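You operate a simulated robot arm through the tools that you are given. There is no shell and no other tool.

The job below is to be done with a simulated robot arm. You get a single attempt, and the scene is never put back.

TASK
Put things in order on the top of the grey bench. At the end: the silver steel block stands where the grey medium cell stood; the green cell from the top of the grey bench is on the grey plate; the orange lamp stands where the silver steel block stood; the grey medium cell from the top of the grey bench stands on top of the small brown carton; whatever was shut is shut again. Leave all else as you found it, and nothing knocked over.

Only the result counts: the job must be done as asked and must still hold three seconds after the hand-in. Knocking over, shifting, dropping, spilling or breaking anything else fails it.

THE ROBOT
A 7-joint arm with a two-finger parallel gripper, fixed in place. Base frame: the origin is at the foot of the arm, x ahead of it, y to its left, z up; the work surface is at about z = 78. Lengths are in cm, angles in rad, forces in N, time in s.
With the tool pointing down near the work surface it reaches from about 30 to 70 cm from the base axis. Its first joint turns from -1.152 to 1.152 rad. Payload 1.57 kg.
The tool frame sits at the grasp point between the pads (the TCP): z along the fingers, y along the line on which they close. The tips reach 3 cm beyond it. The gripper opens to 11 cm. The fingers are 2.4 cm wide and 1.2 cm thick; the gripper's body (4.8 by 11.2 cm) begins 7.8 cm behind the TCP.
Orientation is told as [roll, pitch, yaw] about the base's x, y, z axes, in that order, counted from this pose: with the fingers straight down and closing along the base's y, the tool's x points along the base's -x, its y along +y and its z along -z.

THE INTERFACE
- The arm moves only by the tool nudge_tool. Its arguments are lists of equal length, an entry for each row: "translation": the shift along the tool's x, y, z in cm, a list of three; "rotation": the turn, a rotation vector about the tool's x, y, z in rad, a list of three; "fingers": the gripper command, from -1 (shut) to 1 (fully open), values between in proportion. In form: {"translation": [[dx, dy, dz], ...], "rotation": [[wx, wy, wz], ...], "fingers": [fingers, ...]}. A call has 1 to 20 rows; each row shifts and turns the commanded pose from where the row before left it, along the tool's axes as they then stand. A row lasts 0.2 s, in which the tool goes at most 5 cm and 0.15 rad; a call with a longer step from one row to the next is refused whole, and so is a gripper value outside its range. Where a pose cannot be reached the arm comes as near as it can. A force on the tool above 40 N (or 10 N above the force at the start of the call, whichever is more), or a blocked arm, ends the call early, and 0.2 s more pass. Each finger travels about 10.8 cm/s and halts on what it meets, pressing with about 38 N; the grip force reading is that of the motor and also rises with nothing between the fingers. The clock runs only during rows and for 0.2 s after the last one: add rows that do not move to give the fingers time. The reply holds the time, the measured pose of the TCP, the force on the tool along the base axes, the opening and the grip force, in the units named above and with some noise, with the torque about the TCP (base axes, N m) and any sound that the robot's microphone picked up.
- Cameras (640 x 400 px; columns grow to the right, rows downward): "scene" is fixed at [16.77, -39.36, 140.76]; the picture's right is [0.78, -0.62, 0.00], its down [-0.40, -0.51, -0.76] and it looks along [0.47, 0.60, -0.65] (base axes); focal length 328 px, centre (320, 200). "wrist" rides on the gripper at [7, 1.6, -14.1] in the tool frame; the picture's right is [-0.23, 0.97, 0.00], its down [-0.86, -0.20, -0.48] and it looks along [-0.47, -0.11, 0.88] (tool axes); focal length 222 px, centre (320, 200). There is no depth. A picture from a camera that has moved, and an enlarged one, comes with that camera's place and axes in the base frame and with its lens. The place of the scene camera against the robot may be out by one fixed shift of up to 1.2 cm in any direction.
- capture(camera): a new picture of that camera. No time passes.
- enlarge(camera, box): a new picture of the part [left, top, right, bottom] of that camera's present view, enlarged. No time passes.
- close_job(): hands the job in; it is judged then, once.

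Places have to be worked out from the pictures, the camera data and where the tool is seen. Open the gripper and draw the arm clear of the work before you hand the job in, unless the task says otherwise.

The tools are called after "Request:" as name(argument=value, ...) on one line, values as JSON. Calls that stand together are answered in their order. nudge_tool: Moves the arm, as the interface text tells. Its arguments: {"type":"object","properties":{"translation":{"type":"array","items":{"type":"array","items":{"type":"number"}}},"rotation":{"type":"array","items":{"type":"array","items":{"type":"number"}}},"fingers":{"type":"array","items":{"type":"number"}}},"required":["translation","rotation","fingers"]} The other tools are called the same way: capture (camera) takes a picture; enlarge (camera, box) takes an enlarged picture of a part of a camera's view; close_job () hands the job in.

At the start:

```text
t: 0.0
tcp_pos: [37.14, 10.97, 103.37]
ee_rot: [0.0, 0.001, 0.002]
ft_force: [0.2, 0.5, 0.5]
moment: [0.0, -0.03, 0.02]
opening: 11.0
gripper_force: 0.1
```

scene: 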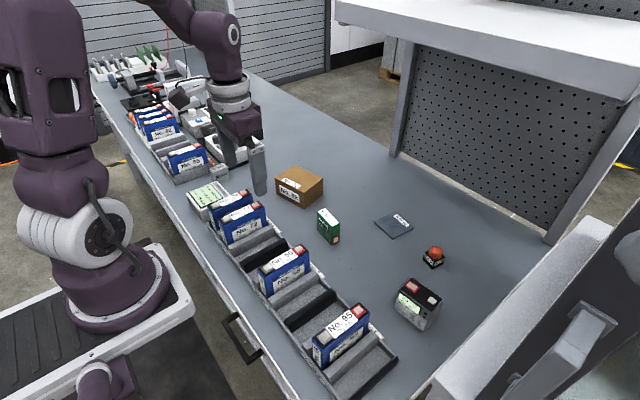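
wrist: 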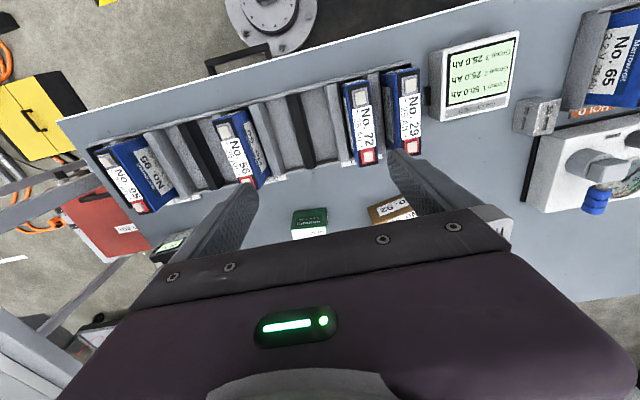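

I start by looking closely at the scene to identify the objects (carton, green cell, grey plate, lamp, grey cell, steel block).

Request:
enlarge(camera="scene", box=[240, 140, 480, 290])

Request:
enlarge(camera="scene", box=[360, 200, 480, 340])

Request:
enlarge(camera="scene", box=[80, 40, 280, 220])

Request:
enlarge(camera="scene", box=[180, 170, 400, 400])

Request:
enlarge(camera="scene", box=[400, 180, 640, 400])

```text
2.67 times, centred on (360, 215) of scene
camera zoom: at [16.77, -39.36, 140.76], right [0.78, -0.62, 0.0], down [-0.4, -0.51, -0.76], along [0.47, 0.6, -0.65], focal length 874 px, centre (213, 160)
```

zoom: 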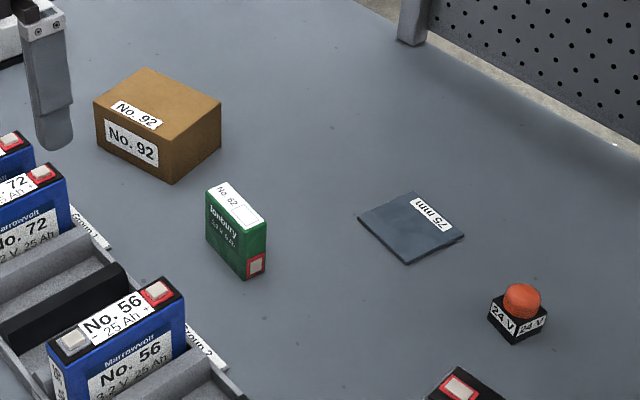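

```text
2.86 times, centred on (420, 270) of scene
camera zoom: at [16.77, -39.36, 140.76], right [0.78, -0.62, 0.0], down [-0.4, -0.51, -0.76], along [0.47, 0.6, -0.65], focal length 936 px, centre (34, 0)
```

zoom: 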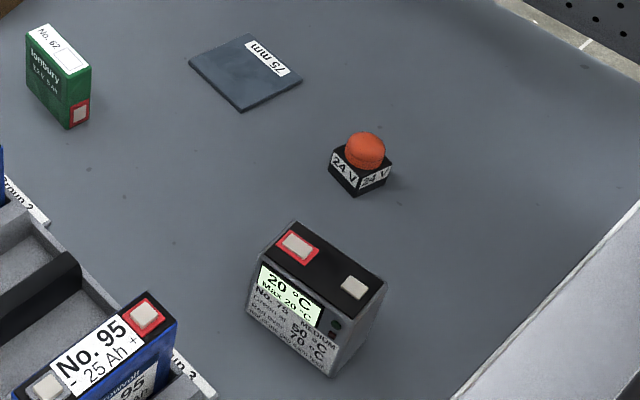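

```text
2.22 times, centred on (180, 130) of scene
camera zoom: at [16.77, -39.36, 140.76], right [0.78, -0.62, 0.0], down [-0.4, -0.51, -0.76], along [0.47, 0.6, -0.65], focal length 728 px, centre (631, 356)
```

zoom: 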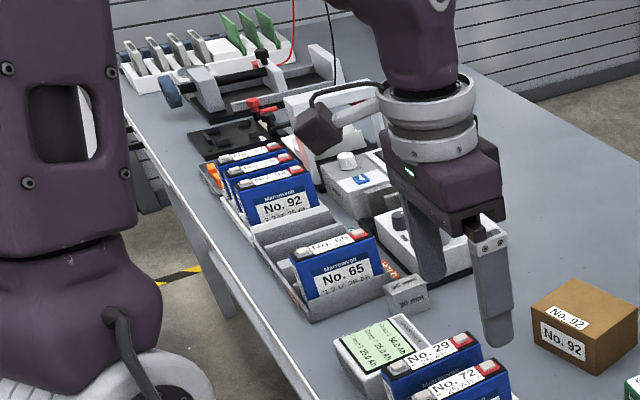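

```text
1.74 times, centred on (290, 285) of scene
camera zoom: at [16.77, -39.36, 140.76], right [0.78, -0.62, 0.0], down [-0.4, -0.51, -0.76], along [0.47, 0.6, -0.65], focal length 570 px, centre (372, 52)
```

zoom: 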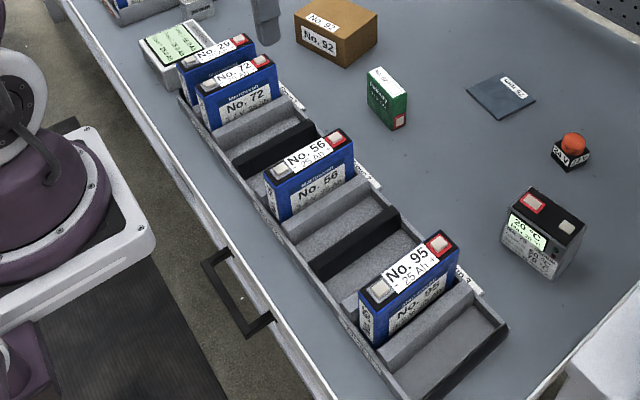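

```text
1.82 times, centred on (520, 290) of scene
camera zoom: at [16.77, -39.36, 140.76], right [0.78, -0.62, 0.0], down [-0.4, -0.51, -0.76], along [0.47, 0.6, -0.65], focal length 596 px, centre (-44, 36)
```

zoom: 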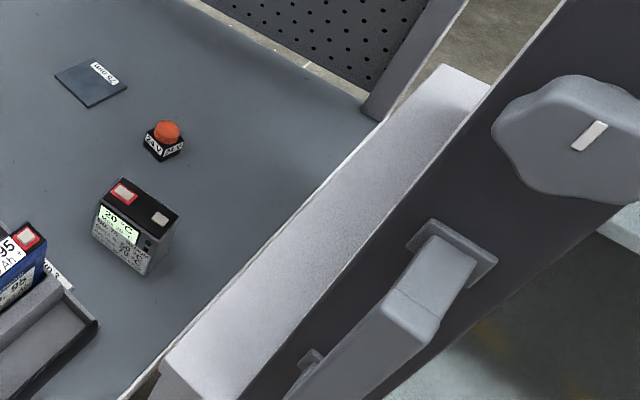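

The silver steel block seems to be the small "30 mm" block by the No. 65 cell; I zoom further to confirm it and to read the labels.

Request:
enlarge(camera="scene", box=[190, 140, 270, 190])

Request:
enlarge(camera="scene", box=[385, 270, 449, 335])

Request:
enlarge(camera="scene", box=[270, 150, 350, 250])

Request:
enlarge(camera="scene", box=[360, 200, 460, 275])

Request:
enlarge(camera="wrist", box=[420, 0, 640, 250])

Request:
enlarge(camera="wrist", box=[60, 100, 420, 330])

```text
8.00 times, centred on (230, 165) of scene
camera zoom: at [16.77, -39.36, 140.76], right [0.78, -0.62, 0.0], down [-0.4, -0.51, -0.76], along [0.47, 0.6, -0.65], focal length 2621 px, centre (1040, 480)
```

zoom: 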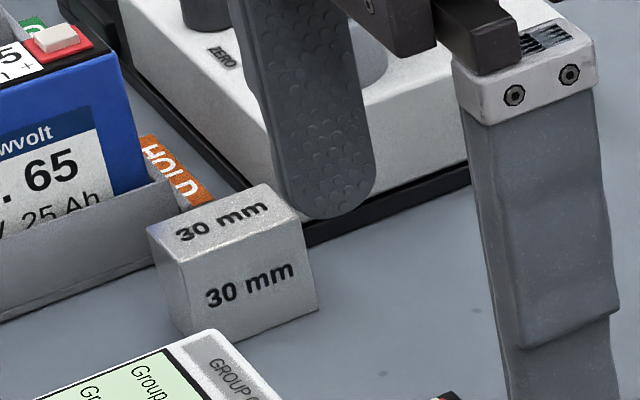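

```text
6.15 times, centred on (417, 302) of scene
camera zoom: at [16.77, -39.36, 140.76], right [0.78, -0.62, 0.0], down [-0.4, -0.51, -0.76], along [0.47, 0.6, -0.65], focal length 2016 px, centre (-277, -431)
```

zoom: 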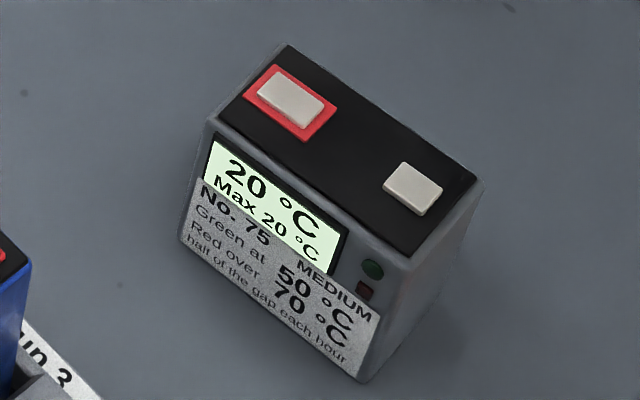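

```text
4.00 times, centred on (310, 200) of scene
camera zoom: at [16.77, -39.36, 140.76], right [0.78, -0.62, 0.0], down [-0.4, -0.51, -0.76], along [0.47, 0.6, -0.65], focal length 1310 px, centre (360, 200)
```

zoom: 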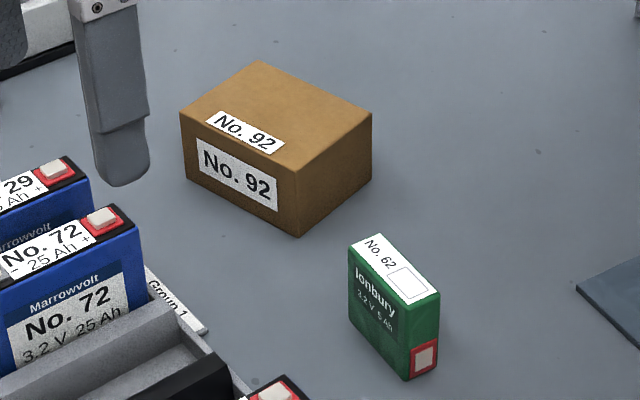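

```text
5.33 times, centred on (410, 238) of scene
camera zoom: at [16.77, -39.36, 140.76], right [0.78, -0.62, 0.0], down [-0.4, -0.51, -0.76], along [0.47, 0.6, -0.65], focal length 1747 px, centre (-160, 0)
```

zoom: 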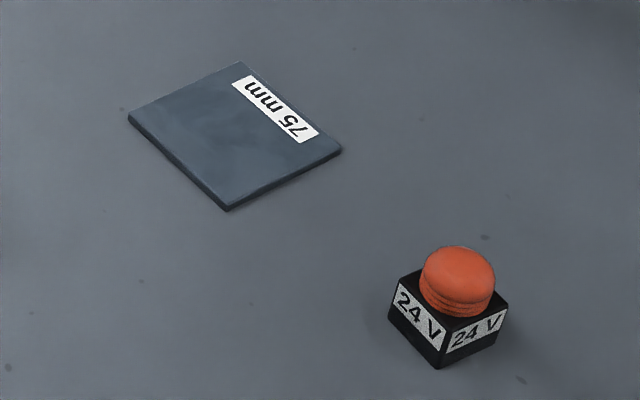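

```text
1.60 times, centred on (530, 125) of wrist
camera zoom: at [30.26, 12.47, 117.48], right [0.23, 0.97, 0.0], down [0.86, -0.2, 0.48], along [0.47, -0.11, -0.88], focal length 355 px, centre (-16, 320)
```

zoom: 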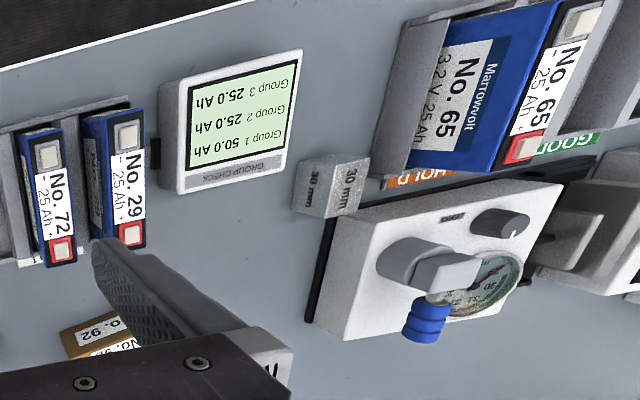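

```text
1.74 times, centred on (240, 215) of wrist
camera zoom: at [30.26, 12.47, 117.48], right [0.23, 0.97, 0.0], down [0.86, -0.2, 0.48], along [0.47, -0.11, -0.88], focal length 386 px, centre (459, 174)
```

zoom: 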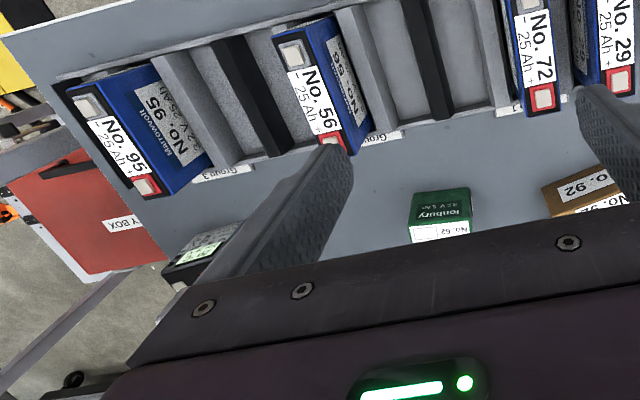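

The block ("30 mm", about 5x3x3 cm) sits near (43.5, 46), between the group-check display, a rack and a white device. I move high at z≈103 over toward it to look at it with the wrist camera.

Request:
nudge_tool(translation=[[0, 5, 0], [0, 5, 0], [0, 5, 0], [0, 5, 0], [0, 5, 0], [0, 5, 0], [0, 4, 0]], rotation=[[0, 0, 0], [0, 0, 0], [0, 0, 0], [0, 0, 0], [0, 0, 0], [0, 0, 0], [0, 0, 0]], fingers=[1, 1, 1, 1, 1, 1, 1])

Request:
capture(camera="wrist")

Request:
capture(camera="scene")

```text
t: 1.6
tcp_pos: [36.99, 45.15, 103.29]
ee_rot: [-0.002, 0.0, -0.001]
ft_force: [0.5, -0.3, -0.3]
moment: [-0.04, 0.01, -0.01]
opening: 10.98
gripper_force: 0.0
```

```text
taken
camera wrist: at [30.06, 46.69, 117.43], right [0.23, 0.97, 0.0], down [0.86, -0.2, 0.48], along [0.47, -0.11, -0.88], focal length 222 px, centre (320, 200)
```

wrist: 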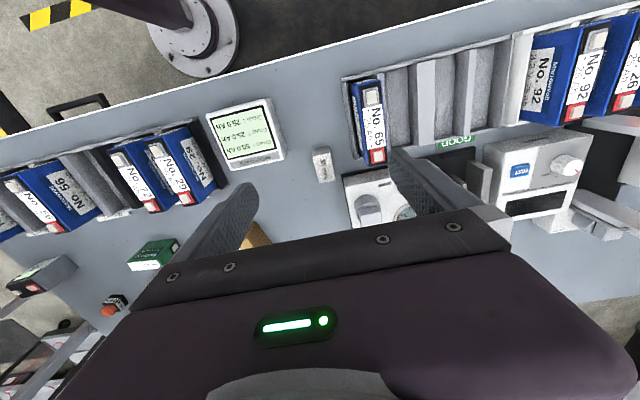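

```text
taken
```

scene: 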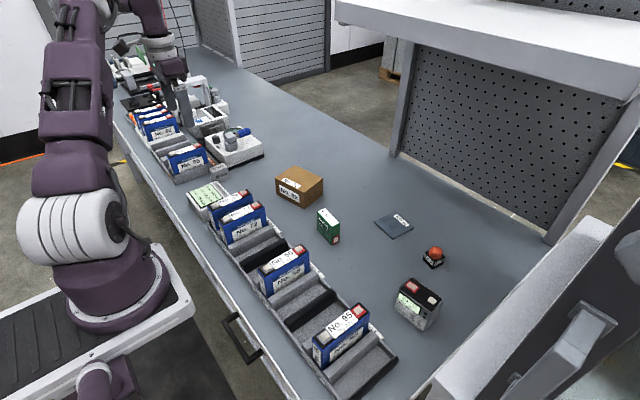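

Request:
enlarge(camera="wrist", box=[270, 120, 430, 220])

Request:
enlarge(camera="scene", box=[180, 100, 276, 220])

Request:
enlarge(camera="scene", box=[195, 140, 275, 190])

```text
4.00 times, centred on (350, 170) of wrist
camera zoom: at [30.06, 46.69, 117.43], right [0.23, 0.97, 0.0], down [0.86, -0.2, 0.48], along [0.47, -0.11, -0.88], focal length 888 px, centre (200, 320)
```

zoom: 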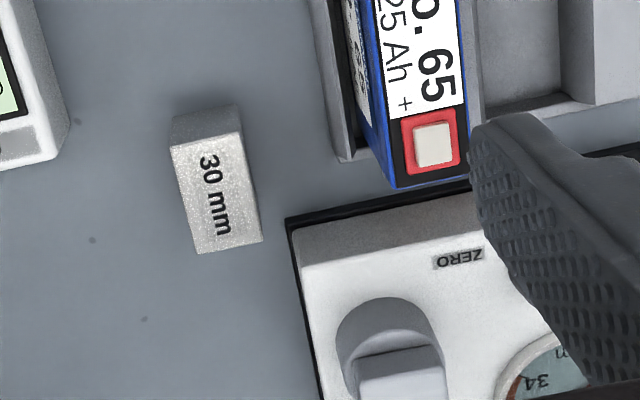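

```text
3.33 times, centred on (228, 160) of scene
camera zoom: at [16.77, -39.36, 140.76], right [0.78, -0.62, 0.0], down [-0.4, -0.51, -0.76], along [0.47, 0.6, -0.65], focal length 1092 px, centre (627, 333)
```

zoom: 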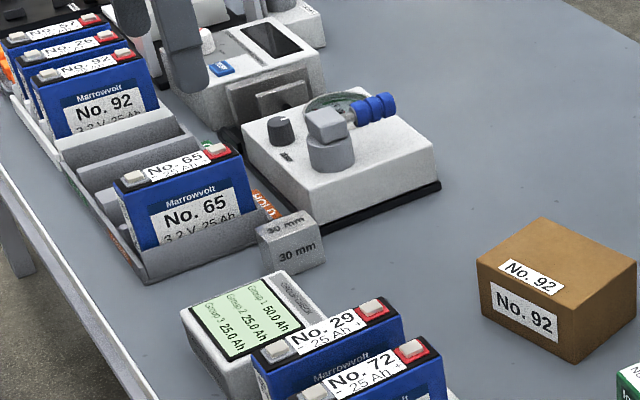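

```text
8.00 times, centred on (235, 165) of scene
camera zoom: at [16.77, -39.36, 140.76], right [0.78, -0.62, 0.0], down [-0.4, -0.51, -0.76], along [0.47, 0.6, -0.65], focal length 2621 px, centre (1000, 480)
```

zoom: 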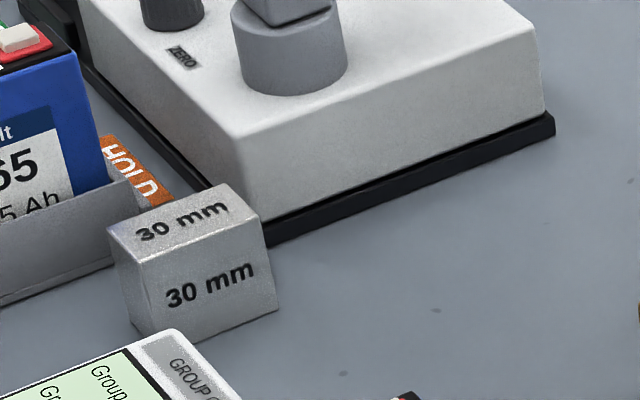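

The wrist view puts the block's centre at about (43.6, 44.3), ~5 cm along x and 3 cm along y, yaw ≈ 0, with room for fingers on its ±y sides. Next I move over the middle of the bench to view the carton, green cell and plate.

Request:
nudge_tool(translation=[[-1.65, -4.15, 0], [-1.65, -4.15, 0], [-1.65, -4.15, 0], [-1.65, -4.15, 0], [-1.65, -4.15, 0], [-1.65, -4.15, 0], [-1.65, -4.15, 0], [-1.65, -4.15, 0]], rotation=[[0, 0, 0], [0, 0, 0], [0, 0, 0], [0, 0, 0], [0, 0, 0], [0, 0, 0], [0, 0, 0], [0, 0, 0]], fingers=[1, 1, 1, 1, 1, 1, 1, 1])

Request:
capture(camera="wrist")

Request:
enlarge(camera="wrist", box=[260, 120, 420, 220])

Request:
enlarge(camera="wrist", box=[100, 130, 260, 230])

```text
t: 3.4
tcp_pos: [50.32, 11.37, 103.35]
ee_rot: [0.0, 0.001, 0.002]
ft_force: [0.4, -0.4, 0.4]
moment: [0.0, 0.04, 0.01]
opening: 10.99
gripper_force: 0.0
```

```text
taken
camera wrist: at [43.41, 12.96, 117.45], right [0.23, 0.97, 0.0], down [0.86, -0.2, 0.48], along [0.47, -0.11, -0.88], focal length 222 px, centre (320, 200)
```

wrist: 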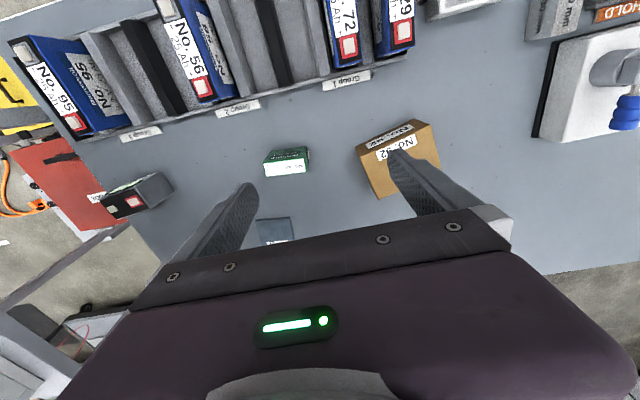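

```text
4.00 times, centred on (340, 170) of wrist
camera zoom: at [43.41, 12.96, 117.45], right [0.23, 0.97, 0.0], down [0.86, -0.2, 0.48], along [0.47, -0.11, -0.88], focal length 888 px, centre (240, 320)
```

zoom: 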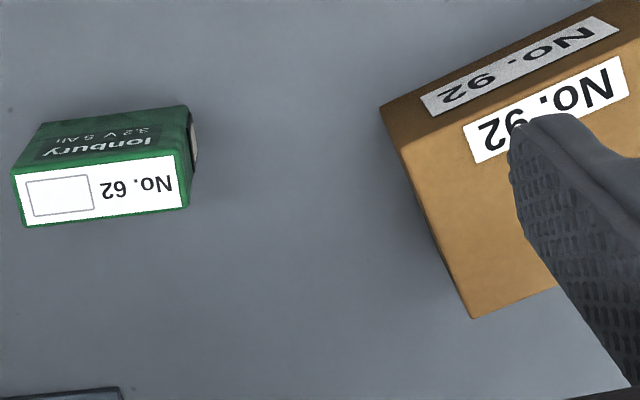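

```text
4.00 times, centred on (180, 180) of wrist
camera zoom: at [43.41, 12.96, 117.45], right [0.23, 0.97, 0.0], down [0.86, -0.2, 0.48], along [0.47, -0.11, -0.88], focal length 888 px, centre (880, 280)
```

zoom: 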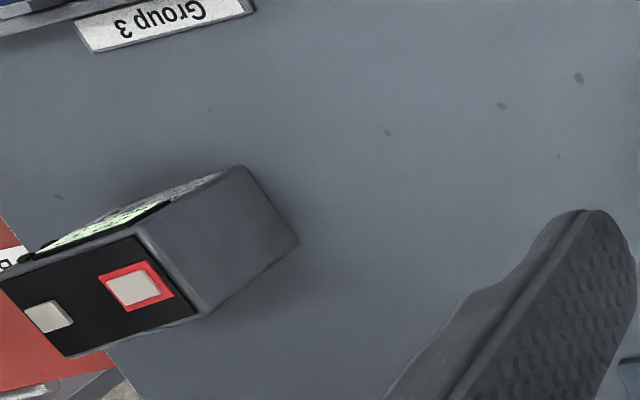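

The carton's top is about 8.5x10.7 cm, centred near (58, 22.7) at z≈84 with yaw ≈0.26. The green cell is near (54.1, 4.8) with yaw ≈-0.11 and its top at z≈84.6. Now I move on to view the plate, lamp and grey cell.

Request:
nudge_tool(translation=[[-1.9, -4.3, 0], [-1.9, -4.3, 0], [-1.9, -4.3, 0], [-1.9, -4.3, 0]], rotation=[[0, 0, 0], [0, 0, 0], [0, 0, 0], [0, 0, 0]], fingers=[1, 1, 1, 1])

Request:
capture(camera="wrist")

Request:
enlarge(camera="wrist", box=[260, 120, 420, 220])

Request:
enlarge(camera="wrist", box=[140, 90, 300, 190])

```text
t: 4.4
tcp_pos: [57.85, -5.54, 103.24]
ee_rot: [-0.001, 0.001, 0.001]
ft_force: [0.0, -0.3, 0.5]
moment: [-0.01, -0.02, 0.01]
opening: 11.0
gripper_force: 0.0
```

```text
taken
camera wrist: at [50.93, -4.01, 117.51], right [0.23, 0.97, 0.0], down [0.86, -0.2, 0.48], along [0.47, -0.11, -0.88], focal length 222 px, centre (320, 200)
```

wrist: 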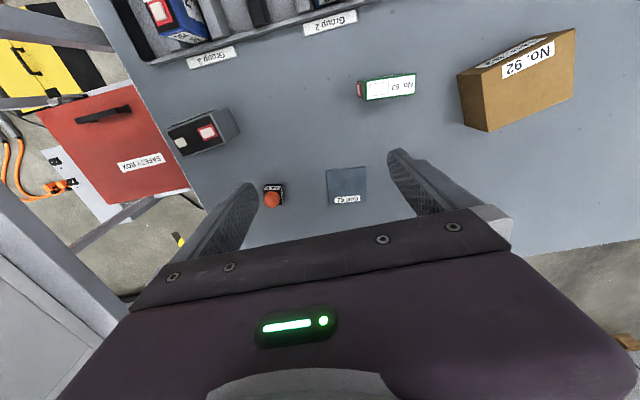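

```text
4.00 times, centred on (340, 170) of wrist
camera zoom: at [50.93, -4.01, 117.51], right [0.23, 0.97, 0.0], down [0.86, -0.2, 0.48], along [0.47, -0.11, -0.88], focal length 888 px, centre (240, 320)
```

zoom: 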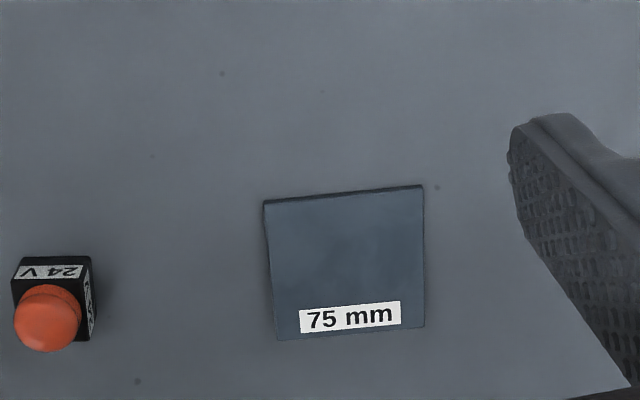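

```text
4.00 times, centred on (220, 140) of wrist
camera zoom: at [50.93, -4.01, 117.51], right [0.23, 0.97, 0.0], down [0.86, -0.2, 0.48], along [0.47, -0.11, -0.88], focal length 888 px, centre (720, 440)
```

zoom: 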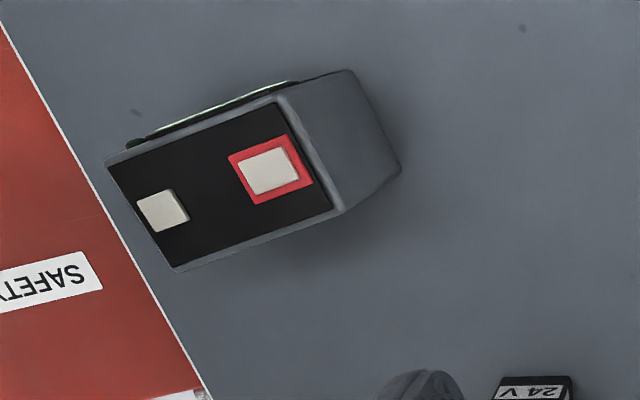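

The plate centre is near (70.1, -3.2) with yaw ≈-0.12. The grey cell is near (54.0, -23.1), about 4.2x7x7 cm with yaw ≈0.1, and the lamp is near (68, -17.3). The plate sits at the reach limit, so I check that a vertical tool can get above it at z≈86 while empty.

Request:
nudge_tool(translation=[[-2.45, 0.46, 3], [-2.45, 0.46, 3], [-2.45, 0.46, 3], [-2.45, 0.46, 4], [-2.45, 0.46, 4], [0, 0, 0], [0, 0, 0]], rotation=[[0, 0, 0], [0, 0, 0], [0, 0, 0], [0, 0, 0], [0, 0, 0], [0, 0, 0], [0, 0, 0]], fingers=[1, 1, 1, 1, 1, 1, 1])

Request:
capture(camera="wrist")

Request:
capture(camera="scene")

```text
t: 6.0
tcp_pos: [68.6, -3.13, 86.07]
ee_rot: [-0.001, 0.043, 0.008]
ft_force: [0.7, -0.3, -0.9]
moment: [-0.01, -0.01, -0.01]
opening: 11.02
gripper_force: 0.1
out of reach, approached as far as the arm can: row 5
```

```text
taken
camera wrist: at [62.28, -1.73, 100.36], right [0.22, 0.98, -0.01], down [0.88, -0.19, 0.44], along [0.43, -0.11, -0.9], focal length 222 px, centre (320, 200)
```

wrist: 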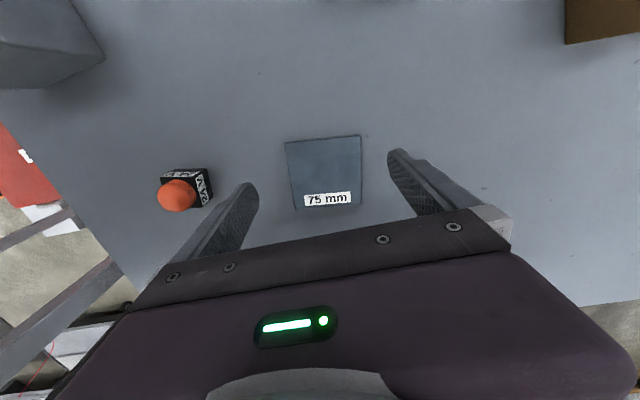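

```text
taken
```

scene: 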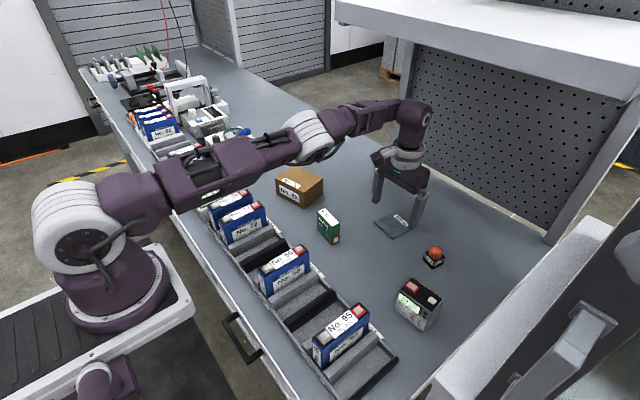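

A vertical tool only reaches x≈68.6, so I test a tilt about tool y (fingers leaning outward), which should give the extra reach while keeping the pads flat on ±y faces.

Request:
nudge_tool(translation=[[0, 0, -1], [0, 0, -1], [0, 0, 0]], rotation=[[0, -0.1, 0], [0, -0.1, 0], [0, 0, 0]], fingers=[1, 1, 1])

```text
t: 6.8
tcp_pos: [70.01, -3.14, 88.35]
ee_rot: [0.0, -0.2, -0.002]
ft_force: [0.2, -0.2, 0.5]
moment: [0.01, -0.02, 0.03]
opening: 11.0
gripper_force: 0.0
```

With -0.2 tilt it reaches (70.0, -3.1). I test going straight down to about z=83.5, the future release height, and take a close look at the plate.

Request:
nudge_tool(translation=[[0.5, 0, 2.45], [0.46, 0, 2.25], [0, 0, 0]], rotation=[[0, 0, 0], [0, 0, 0], [0, 0, 0]], fingers=[1, 1, 1])

Request:
capture(camera="wrist")

Request:
enlarge(camera="wrist", box=[120, 120, 400, 260])

```text
t: 7.6
tcp_pos: [70.11, -3.16, 83.57]
ee_rot: [-0.002, -0.199, 0.0]
ft_force: [0.4, 0.0, 0.2]
moment: [-0.01, 0.02, 0.02]
opening: 11.01
gripper_force: 0.0
```

```text
taken
camera wrist: at [60.5, -1.64, 96.1], right [0.22, 0.97, 0.05], down [0.74, -0.2, 0.64], along [0.63, -0.11, -0.77], focal length 222 px, centre (320, 200)
```

wrist: 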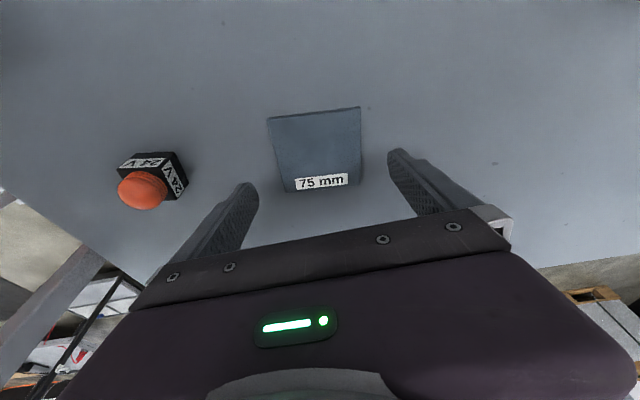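

```text
2.29 times, centred on (260, 190) of wrist
camera zoom: at [60.5, -1.64, 96.1], right [0.22, 0.97, 0.05], down [0.74, -0.2, 0.64], along [0.63, -0.11, -0.77], focal length 508 px, centre (457, 223)
```

zoom: 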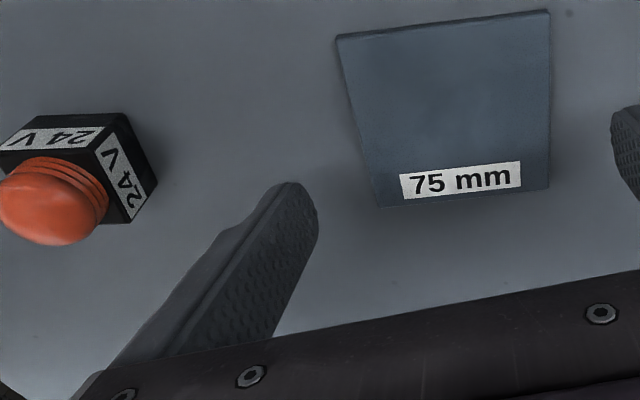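

The tilted pose at (70.1, -3.16, 83.6) is reachable. The plate centre is confirmed at ≈(70.0, -3.1), and the lamp at ≈(68.0, -17.3) with yaw ≈-0.22. I rise, keep the -0.2 tilt, go above the green cell and yaw by -0.11.

Request:
nudge_tool(translation=[[-0.795, 0, -3.92], [-0.795, 0, -3.92], [-0.795, 0, -3.92], [3.92, 2, -0.795], [3.92, 2, -0.795], [3.92, 2, -0.795], [3.92, 2, -0.795], [0, 0, 0], [0, 0, 0]], rotation=[[0, 0, 0], [0, 0, 0], [0, 0, 0], [0, 0, 0], [0, 0, 0], [0, 0, 0], [0, 0, 0], [0.0219, 0, 0.1078], [0, 0, 0]], fingers=[1, 1, 1, 1, 1, 1, 1, 1, 1])

Request:
capture(camera="wrist")

Request:
enlarge(camera="wrist", box=[200, 90, 440, 240])

Request:
capture(camera="scene")

```text
t: 9.6
tcp_pos: [54.17, 4.83, 95.62]
ee_rot: [0.0, -0.201, -0.11]
ft_force: [0.8, -0.2, -0.4]
moment: [0.0, 0.01, 0.04]
opening: 10.99
gripper_force: 0.2
```

```text
taken
camera wrist: at [44.79, 7.45, 108.12], right [0.33, 0.94, 0.05], down [0.72, -0.28, 0.64], along [0.62, -0.18, -0.77], focal length 222 px, centre (320, 200)
```

wrist: 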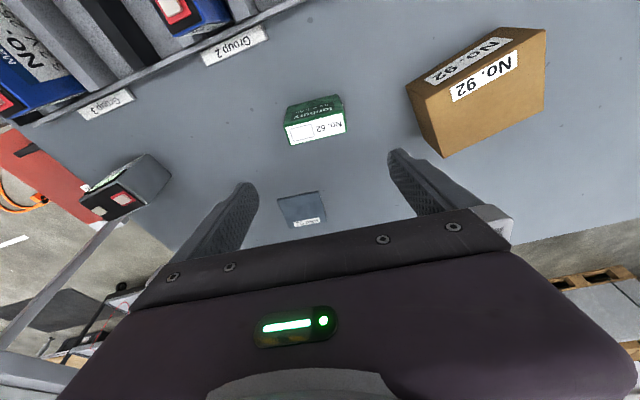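

```text
2.67 times, centred on (320, 165) of wrist
camera zoom: at [44.79, 7.45, 108.12], right [0.33, 0.94, 0.05], down [0.72, -0.28, 0.64], along [0.62, -0.18, -0.77], focal length 592 px, centre (320, 293)
```

zoom: 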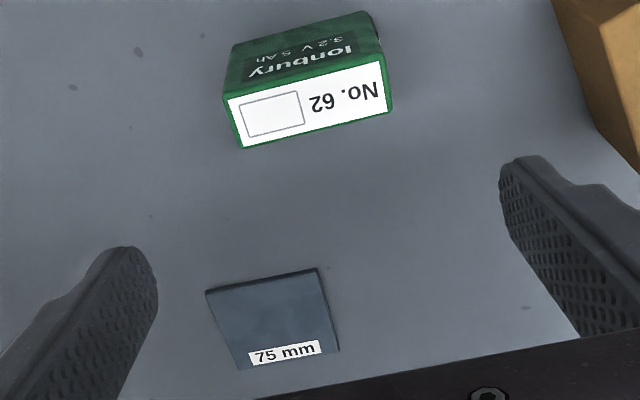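

```text
taken
```

scene: 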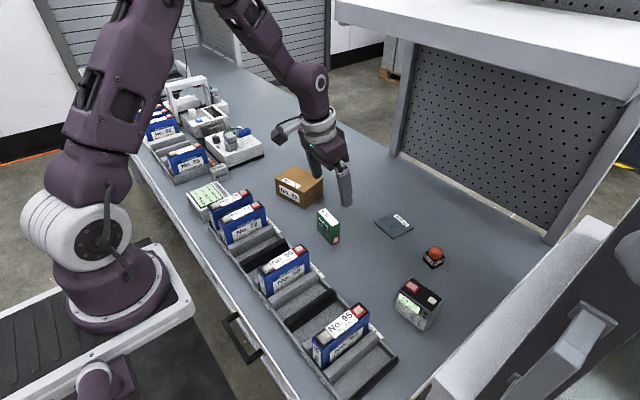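

The view confirms the green cell centre at ≈(54.1, 4.87), yaw ≈-0.12, and the fingers straddle it. I descend to z≈82.4 with the gripper open, then check.

Request:
nudge_tool(translation=[[0.656, 0, 3.234], [0.656, 0, 3.234], [0.656, 0, 3.234], [0.656, 0, 3.234], [0, 0, 0]], rotation=[[0, 0, 0], [0, 0, 0], [0, 0, 0], [0, 0, 0], [0, 0, 0]], fingers=[1, 1, 1, 1, 1])

Request:
capture(camera="wrist")

Request:
enlarge(camera="scene", box=[270, 150, 390, 270])

```text
t: 10.8
tcp_pos: [54.07, 4.85, 82.31]
ee_rot: [0.0, -0.201, -0.11]
ft_force: [0.1, 0.4, 0.6]
moment: [0.0, -0.01, 0.01]
opening: 11.0
gripper_force: 0.0
```

```text
taken
camera wrist: at [44.73, 7.31, 94.75], right [0.33, 0.94, 0.05], down [0.72, -0.28, 0.64], along [0.62, -0.18, -0.77], focal length 222 px, centre (320, 200)
```

wrist: 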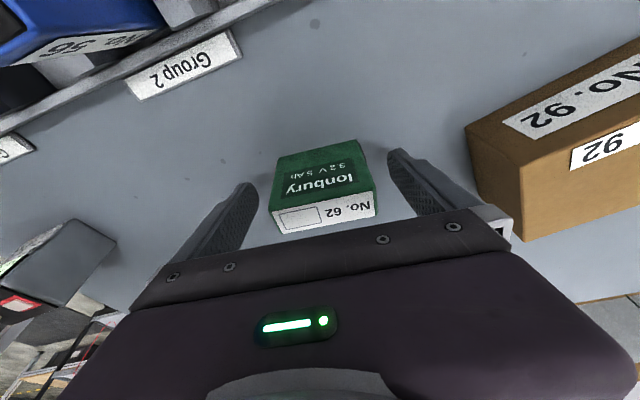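

```text
3.33 times, centred on (330, 210) of scene
camera zoom: at [16.77, -39.36, 140.76], right [0.78, -0.62, 0.0], down [-0.4, -0.51, -0.76], along [0.47, 0.6, -0.65], focal length 1092 px, centre (287, 167)
```

zoom: 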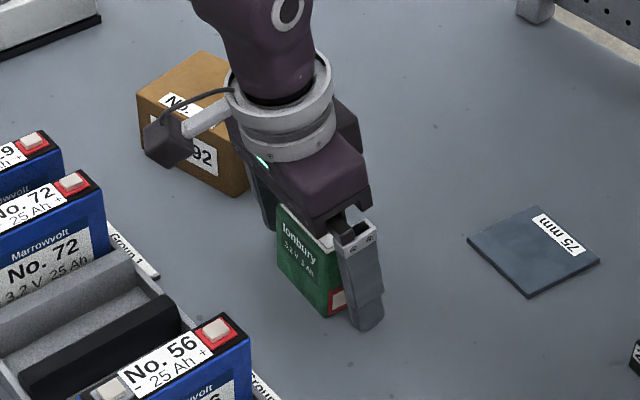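

The fingers straddle the green cell evenly. I close the gripper in steps.

Request:
nudge_tool(translation=[[0, 0, 0], [0, 0, 0], [0, 0, 0], [0, 0, 0]], rotation=[[0, 0, 0], [0, 0, 0], [0, 0, 0], [0, 0, 0]], fingers=[0.4, 0.2, 0.0, -0.2])

```text
t: 11.8
tcp_pos: [54.08, 4.83, 82.23]
ee_rot: [0.0, -0.2, -0.111]
ft_force: [-0.2, 0.2, 0.2]
moment: [0.01, -0.03, -0.04]
opening: 7.09
gripper_force: 37.6
```

The gripper stopped at 7.1 cm with 37.6 N, so it holds the cell (probably across the end terminals). I lift a little and check it hangs upright.

Request:
nudge_tool(translation=[[-0.2, 0, -0.98], [-0.2, 0, -0.98], [0, 0, 0]], rotation=[[0, 0, 0], [0, 0, 0], [0, 0, 0]], fingers=[-0.2, -0.2, -0.2])

Request:
capture(camera="wrist")

Request:
enlarge(camera="scene", box=[270, 150, 390, 270])

```text
t: 12.6
tcp_pos: [54.16, 4.8, 84.24]
ee_rot: [0.0, -0.2, -0.109]
ft_force: [-0.8, -0.2, -2.4]
moment: [-0.01, 0.03, 0.0]
opening: 7.1
gripper_force: 38.1
```

```text
taken
camera wrist: at [44.74, 7.42, 96.81], right [0.33, 0.94, 0.04], down [0.72, -0.28, 0.64], along [0.61, -0.18, -0.77], focal length 222 px, centre (320, 200)
```

wrist: 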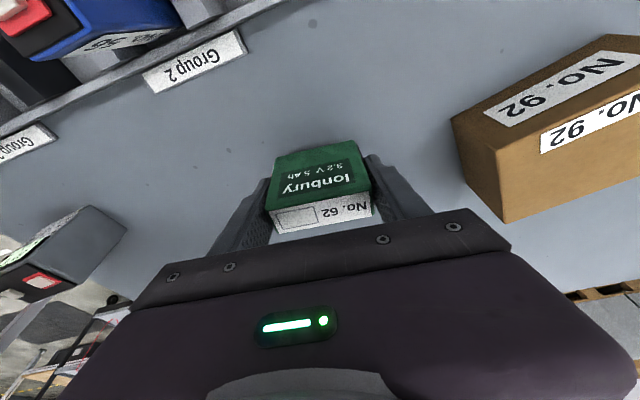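

```text
3.33 times, centred on (330, 210) of scene
camera zoom: at [16.78, -39.36, 140.76], right [0.78, -0.62, 0.0], down [-0.4, -0.51, -0.76], along [0.47, 0.6, -0.65], focal length 1092 px, centre (287, 167)
```

zoom: 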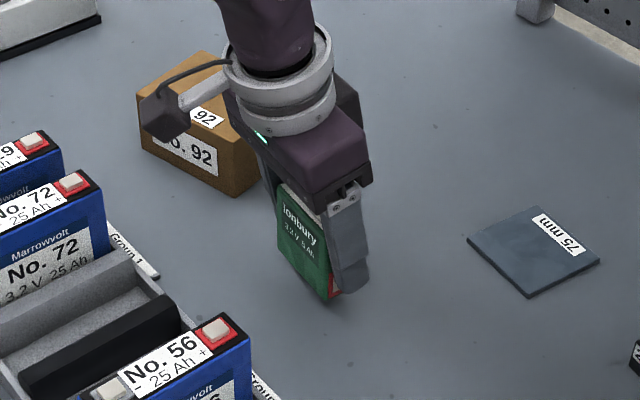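

The cell is held (about 2.4 N) and upright. I lift a bit more and carry it above the plate at (70.0, -3.15).

Request:
nudge_tool(translation=[[-0.42, 0, -2.06], [-0.42, 0, -2.06], [-4.085, -1.54, 0.83], [-4.085, -1.54, 0.83], [-4.085, -1.54, 0.83], [-4.085, -1.54, 0.83], [0, 0, 0], [0, 0, 0]], rotation=[[0, 0, 0], [0, 0, 0], [0, 0, 0], [0, 0, 0], [0, 0, 0], [0, 0, 0], [0, 0, 0], [0, 0, 0]], fingers=[-0.2, -0.2, -0.2, -0.2, -0.2, -0.2, -0.2, -0.2])

Request:
capture(camera="wrist")

Request:
enlarge(camera="scene", box=[330, 150, 450, 270])

```text
t: 14.4
tcp_pos: [70.15, -3.09, 88.32]
ee_rot: [0.0, -0.198, -0.11]
ft_force: [-0.7, 0.1, -3.0]
moment: [0.0, 0.01, -0.02]
opening: 7.1
gripper_force: 38.2
```

```text
taken
camera wrist: at [60.77, -0.52, 100.85], right [0.33, 0.94, 0.04], down [0.72, -0.28, 0.64], along [0.61, -0.18, -0.77], focal length 222 px, centre (320, 200)
```

wrist: 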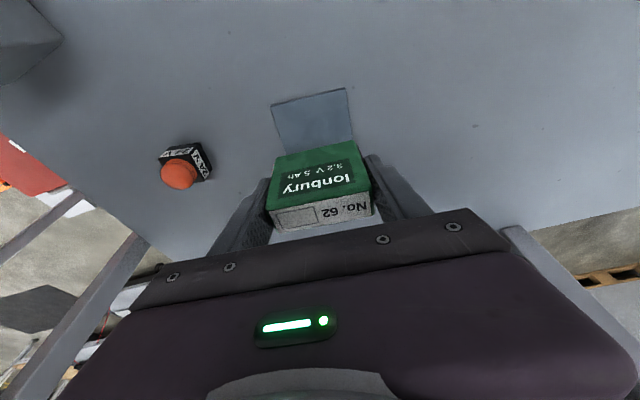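

```text
3.33 times, centred on (390, 210) of scene
camera zoom: at [16.78, -39.36, 140.76], right [0.78, -0.62, 0.0], down [-0.4, -0.51, -0.76], along [0.47, 0.6, -0.65], focal length 1092 px, centre (87, 167)
```

zoom: 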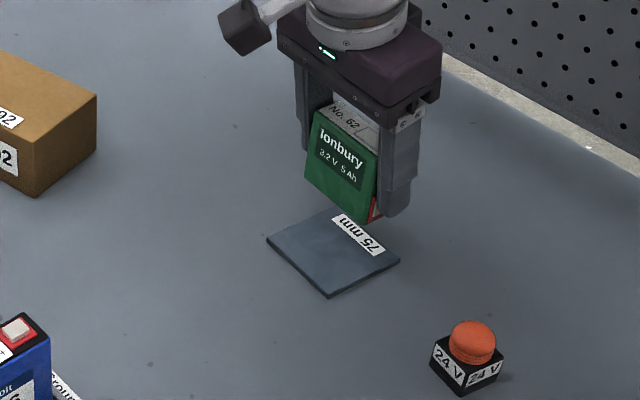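

It hovers well above the plate. I lower to about 0.5 cm above contact, then descend in small steps watching the force.

Request:
nudge_tool(translation=[[0.52, 0, 2.55], [0.5, 0, 2.45], [0, 0, 0]], rotation=[[0, 0, 0], [0, 0, 0], [0, 0, 0]], fingers=[-0.2, -0.2, -0.2])

Request:
capture(camera="wrist")

Request:
enlarge(camera="scene", box=[350, 170, 430, 250])

```text
t: 15.2
tcp_pos: [70.15, -3.02, 83.18]
ee_rot: [-0.001, -0.199, -0.11]
ft_force: [0.1, 0.9, -2.3]
moment: [0.0, 0.0, 0.0]
opening: 7.09
gripper_force: 38.3
```

```text
taken
camera wrist: at [60.8, -0.47, 95.85], right [0.33, 0.94, 0.05], down [0.72, -0.28, 0.64], along [0.62, -0.18, -0.77], focal length 222 px, centre (320, 200)
```

wrist: 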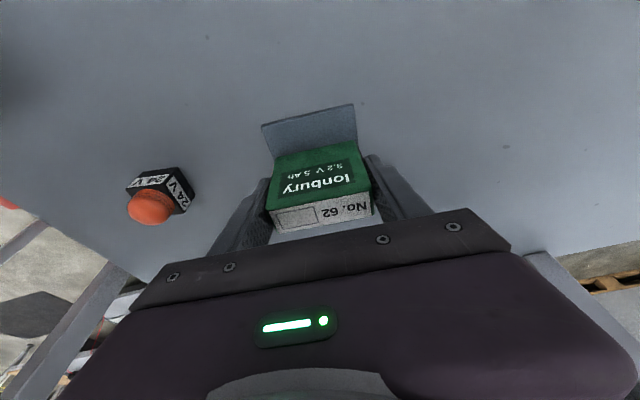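

```text
5.00 times, centred on (390, 210) of scene
camera zoom: at [16.78, -39.36, 140.76], right [0.78, -0.62, 0.0], down [-0.4, -0.51, -0.76], along [0.47, 0.6, -0.65], focal length 1638 px, centre (-30, 150)
```

zoom: 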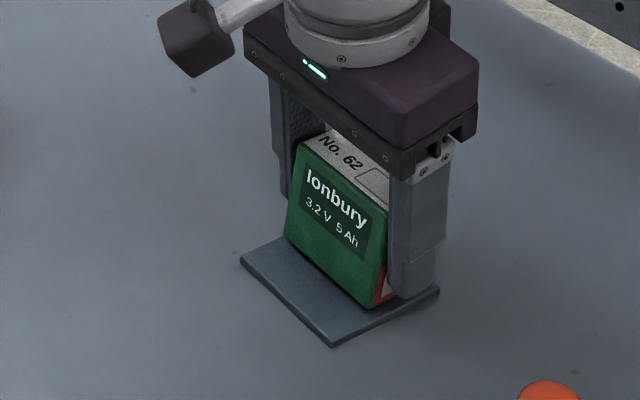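

Request:
enlarge(camera="wrist", box=[240, 90, 400, 190])

```text
4.00 times, centred on (320, 140) of wrist
camera zoom: at [60.8, -0.47, 95.85], right [0.33, 0.94, 0.05], down [0.72, -0.28, 0.64], along [0.62, -0.18, -0.77], focal length 888 px, centre (320, 440)
```

zoom: 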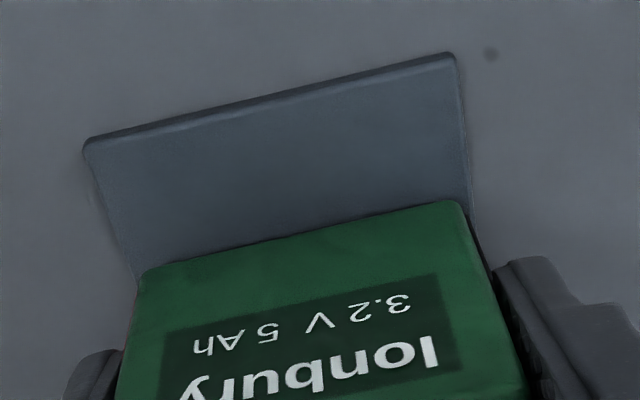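

The cell is well aligned with the plate in y. I lower in small steps until contact.

Request:
nudge_tool(translation=[[0.03, 0, 0.147], [0.03, 0, 0.147], [0, 0, 0]], rotation=[[0, 0, 0], [0, 0, 0], [0, 0, 0]], fingers=[-0.2, -0.2, -0.2])

```text
t: 16.0
tcp_pos: [70.11, -3.11, 83.22]
ee_rot: [-0.001, -0.199, -0.11]
ft_force: [0.1, -0.7, -2.3]
moment: [0.01, -0.01, 0.02]
opening: 7.1
gripper_force: 38.4
```

Request:
nudge_tool(translation=[[0.03, 0, 0.147], [0.03, 0, 0.147], [0, 0, 0]], rotation=[[0, 0, 0], [0, 0, 0], [0, 0, 0]], fingers=[-0.2, -0.2, -0.2])

Request:
enlarge(camera="scene", box=[350, 170, 430, 250])

```text
t: 16.8
tcp_pos: [70.13, -2.97, 82.96]
ee_rot: [0.0, -0.201, -0.109]
ft_force: [-1.4, -0.6, 4.6]
moment: [0.01, 0.11, -0.01]
opening: 7.09
gripper_force: 38.2
```

```text
5.00 times, centred on (390, 210) of scene
camera zoom: at [16.76, -39.36, 140.77], right [0.78, -0.62, 0.0], down [-0.4, -0.51, -0.76], along [0.47, 0.6, -0.65], focal length 1638 px, centre (-30, 150)
```

zoom: 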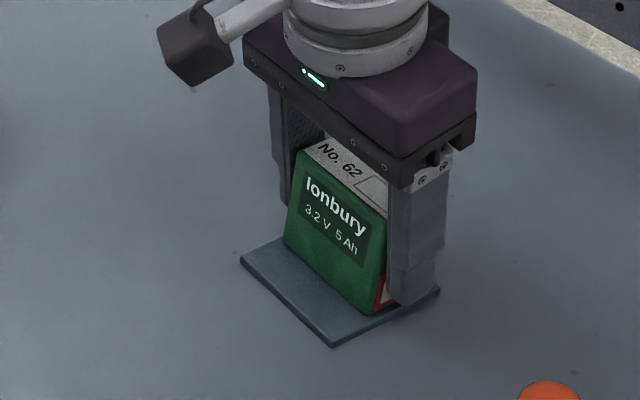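

Force changed from -2.3 N to +4.6 N, so the cell rests on the plate. I open the gripper gently.

Request:
nudge_tool(translation=[[0, 0, 0], [0, 0, 0], [0, 0, 0], [0, 0, 0]], rotation=[[0, 0, 0], [0, 0, 0], [0, 0, 0], [0, 0, 0]], fingers=[0.4, 0.7, 1.0, 1.0])

Request:
capture(camera="wrist")

Request:
enlarge(camera="scene", box=[350, 170, 430, 250])

```text
t: 17.8
tcp_pos: [70.06, -3.03, 82.88]
ee_rot: [-0.001, -0.201, -0.11]
ft_force: [0.4, -0.3, 0.1]
moment: [0.0, 0.03, 0.01]
opening: 11.01
gripper_force: 0.0
```

```text
taken
camera wrist: at [60.74, -0.51, 95.34], right [0.33, 0.94, 0.05], down [0.72, -0.28, 0.64], along [0.62, -0.18, -0.77], focal length 222 px, centre (320, 200)
```

wrist: 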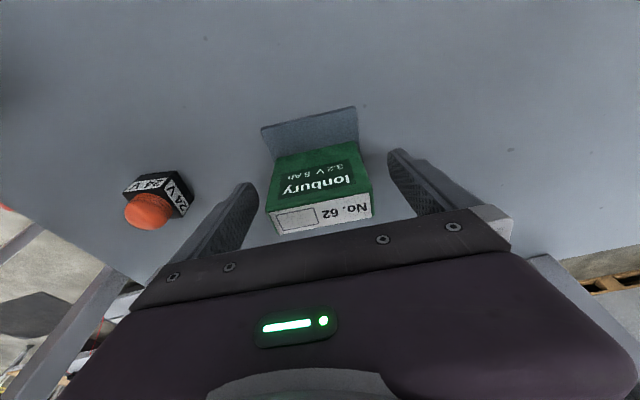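

```text
5.00 times, centred on (390, 210) of scene
camera zoom: at [16.77, -39.36, 140.76], right [0.78, -0.62, 0.0], down [-0.4, -0.51, -0.76], along [0.47, 0.6, -0.65], focal length 1638 px, centre (-30, 150)
```

zoom: 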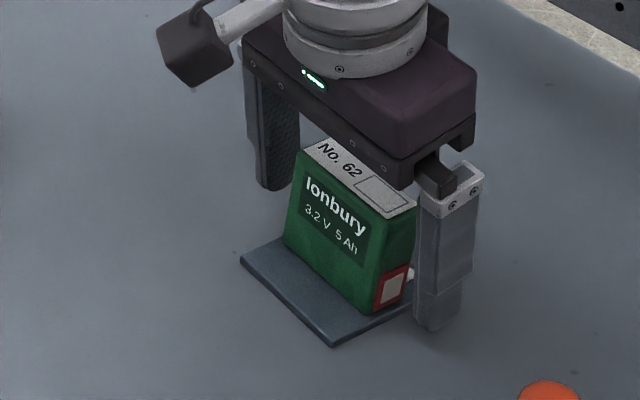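

The green cell now stands on the plate. I rise clear, undo the tilt, and go above the grey cell at (54.0, -23.1) with yaw ≈+0.095.

Request:
nudge_tool(translation=[[-0.861, 0, -4.25], [-0.861, 0, -4.25], [-0.861, 0, -4.25], [0, 0, 0], [0, 0, 0], [2.293, -3.618, 0], [2.293, -3.618, 0], [2.293, -3.618, 0], [2.293, -3.618, 0], [2.293, -3.618, 0], [2.293, -3.618, 0], [0, 0, 0], [0, 0, 0], [0, 0, 0]], rotation=[[0, 0, 0], [0, 0, 0], [0, 0, 0], [0, 0.1, 0], [0, 0.1, 0], [0, 0, 0], [0, 0, 0], [0, 0, 0], [0, 0, 0], [0, 0, 0], [0, 0, 0], [0, 0, -0.1025], [0, 0, -0.1025], [0, 0, 0]], fingers=[1, 1, 1, 1, 1, 1, 1, 1, 1, 1, 1, 1, 1, 1])

Request:
capture(camera="wrist")

Request:
enlarge(camera="wrist", box=[240, 80, 400, 180])

Request:
capture(camera="scene")

```text
t: 20.8
tcp_pos: [52.96, -23.36, 95.84]
ee_rot: [0.002, 0.001, 0.096]
ft_force: [0.1, -0.2, 0.2]
moment: [-0.04, 0.02, -0.02]
opening: 11.0
gripper_force: 0.0
out of reach, approached as far as the arm can: row 5
```

```text
taken
camera wrist: at [45.8, -22.54, 110.0], right [0.13, 0.99, 0.0], down [0.87, -0.12, 0.48], along [0.47, -0.06, -0.88], focal length 222 px, centre (320, 200)
```

wrist: 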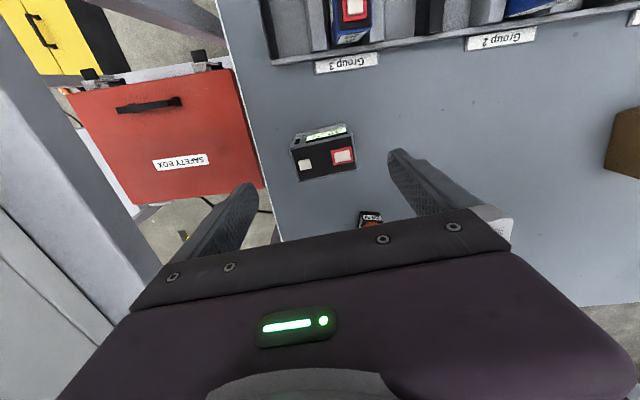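

```text
4.00 times, centred on (320, 130) of wrist
camera zoom: at [45.8, -22.54, 110.0], right [0.13, 0.99, 0.0], down [0.87, -0.12, 0.48], along [0.47, -0.06, -0.88], focal length 888 px, centre (320, 480)
```

zoom: 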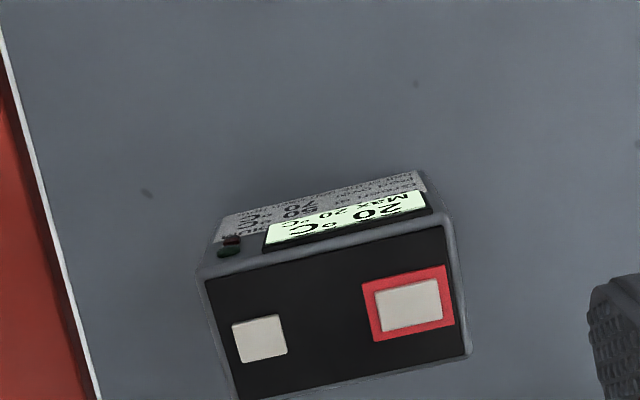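

```text
taken
```

scene: 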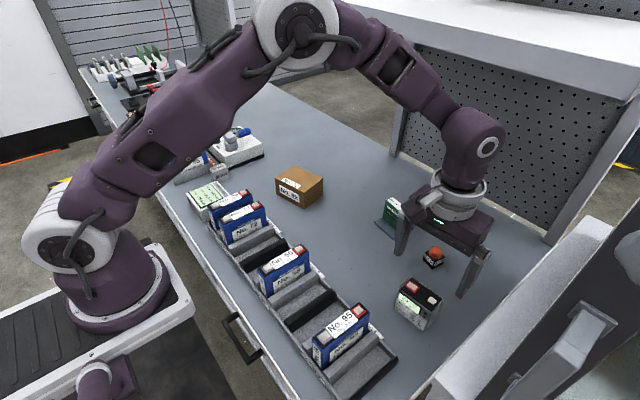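

The grey cell's centre is ≈(54.0, -23.15), z-top ≈85, yaw ≈0.09. I shift over it and descend to z≈82.3 with open fingers.

Request:
nudge_tool(translation=[[-1.055, 0.109, 0], [0, 0, 3.4], [0, 0, 3.4], [0, 0, 3.4], [0, 0, 0]], rotation=[[0, 0, 0], [0, 0, 0], [0, 0, 0], [0, 0, 0], [0, 0, 0]], fingers=[1, 1, 1, 1, 1])

Request:
capture(camera="wrist")

Request:
enlarge(camera="scene", box=[360, 210, 500, 350])

```text
t: 22.0
tcp_pos: [53.97, -22.8, 85.69]
ee_rot: [-0.001, 0.0, 0.095]
ft_force: [0.3, 0.4, 0.2]
moment: [-0.01, -0.04, -0.05]
opening: 11.0
gripper_force: 0.1
```

```text
taken
camera wrist: at [46.92, -22.07, 99.81], right [0.13, 0.99, 0.0], down [0.87, -0.12, 0.48], along [0.47, -0.06, -0.88], focal length 222 px, centre (320, 200)
```

wrist: 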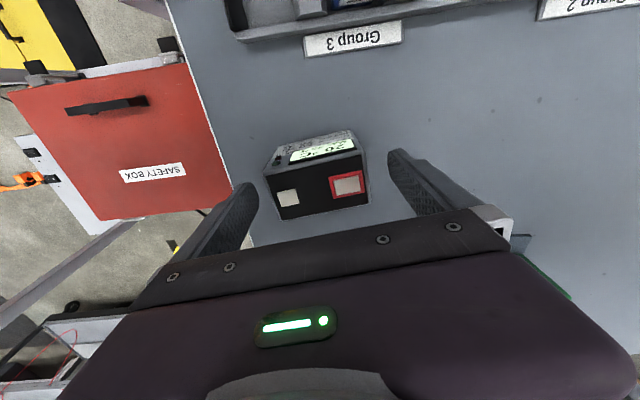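

```text
2.86 times, centred on (430, 280) of scene
camera zoom: at [16.77, -39.36, 140.76], right [0.78, -0.62, 0.0], down [-0.4, -0.51, -0.76], along [0.47, 0.6, -0.65], focal length 936 px, centre (6, -29)
```

zoom: 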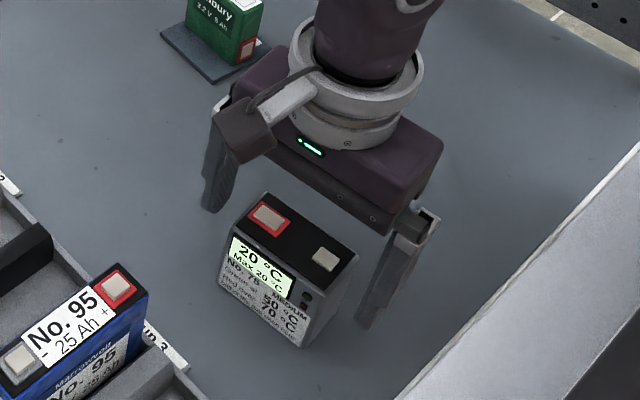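

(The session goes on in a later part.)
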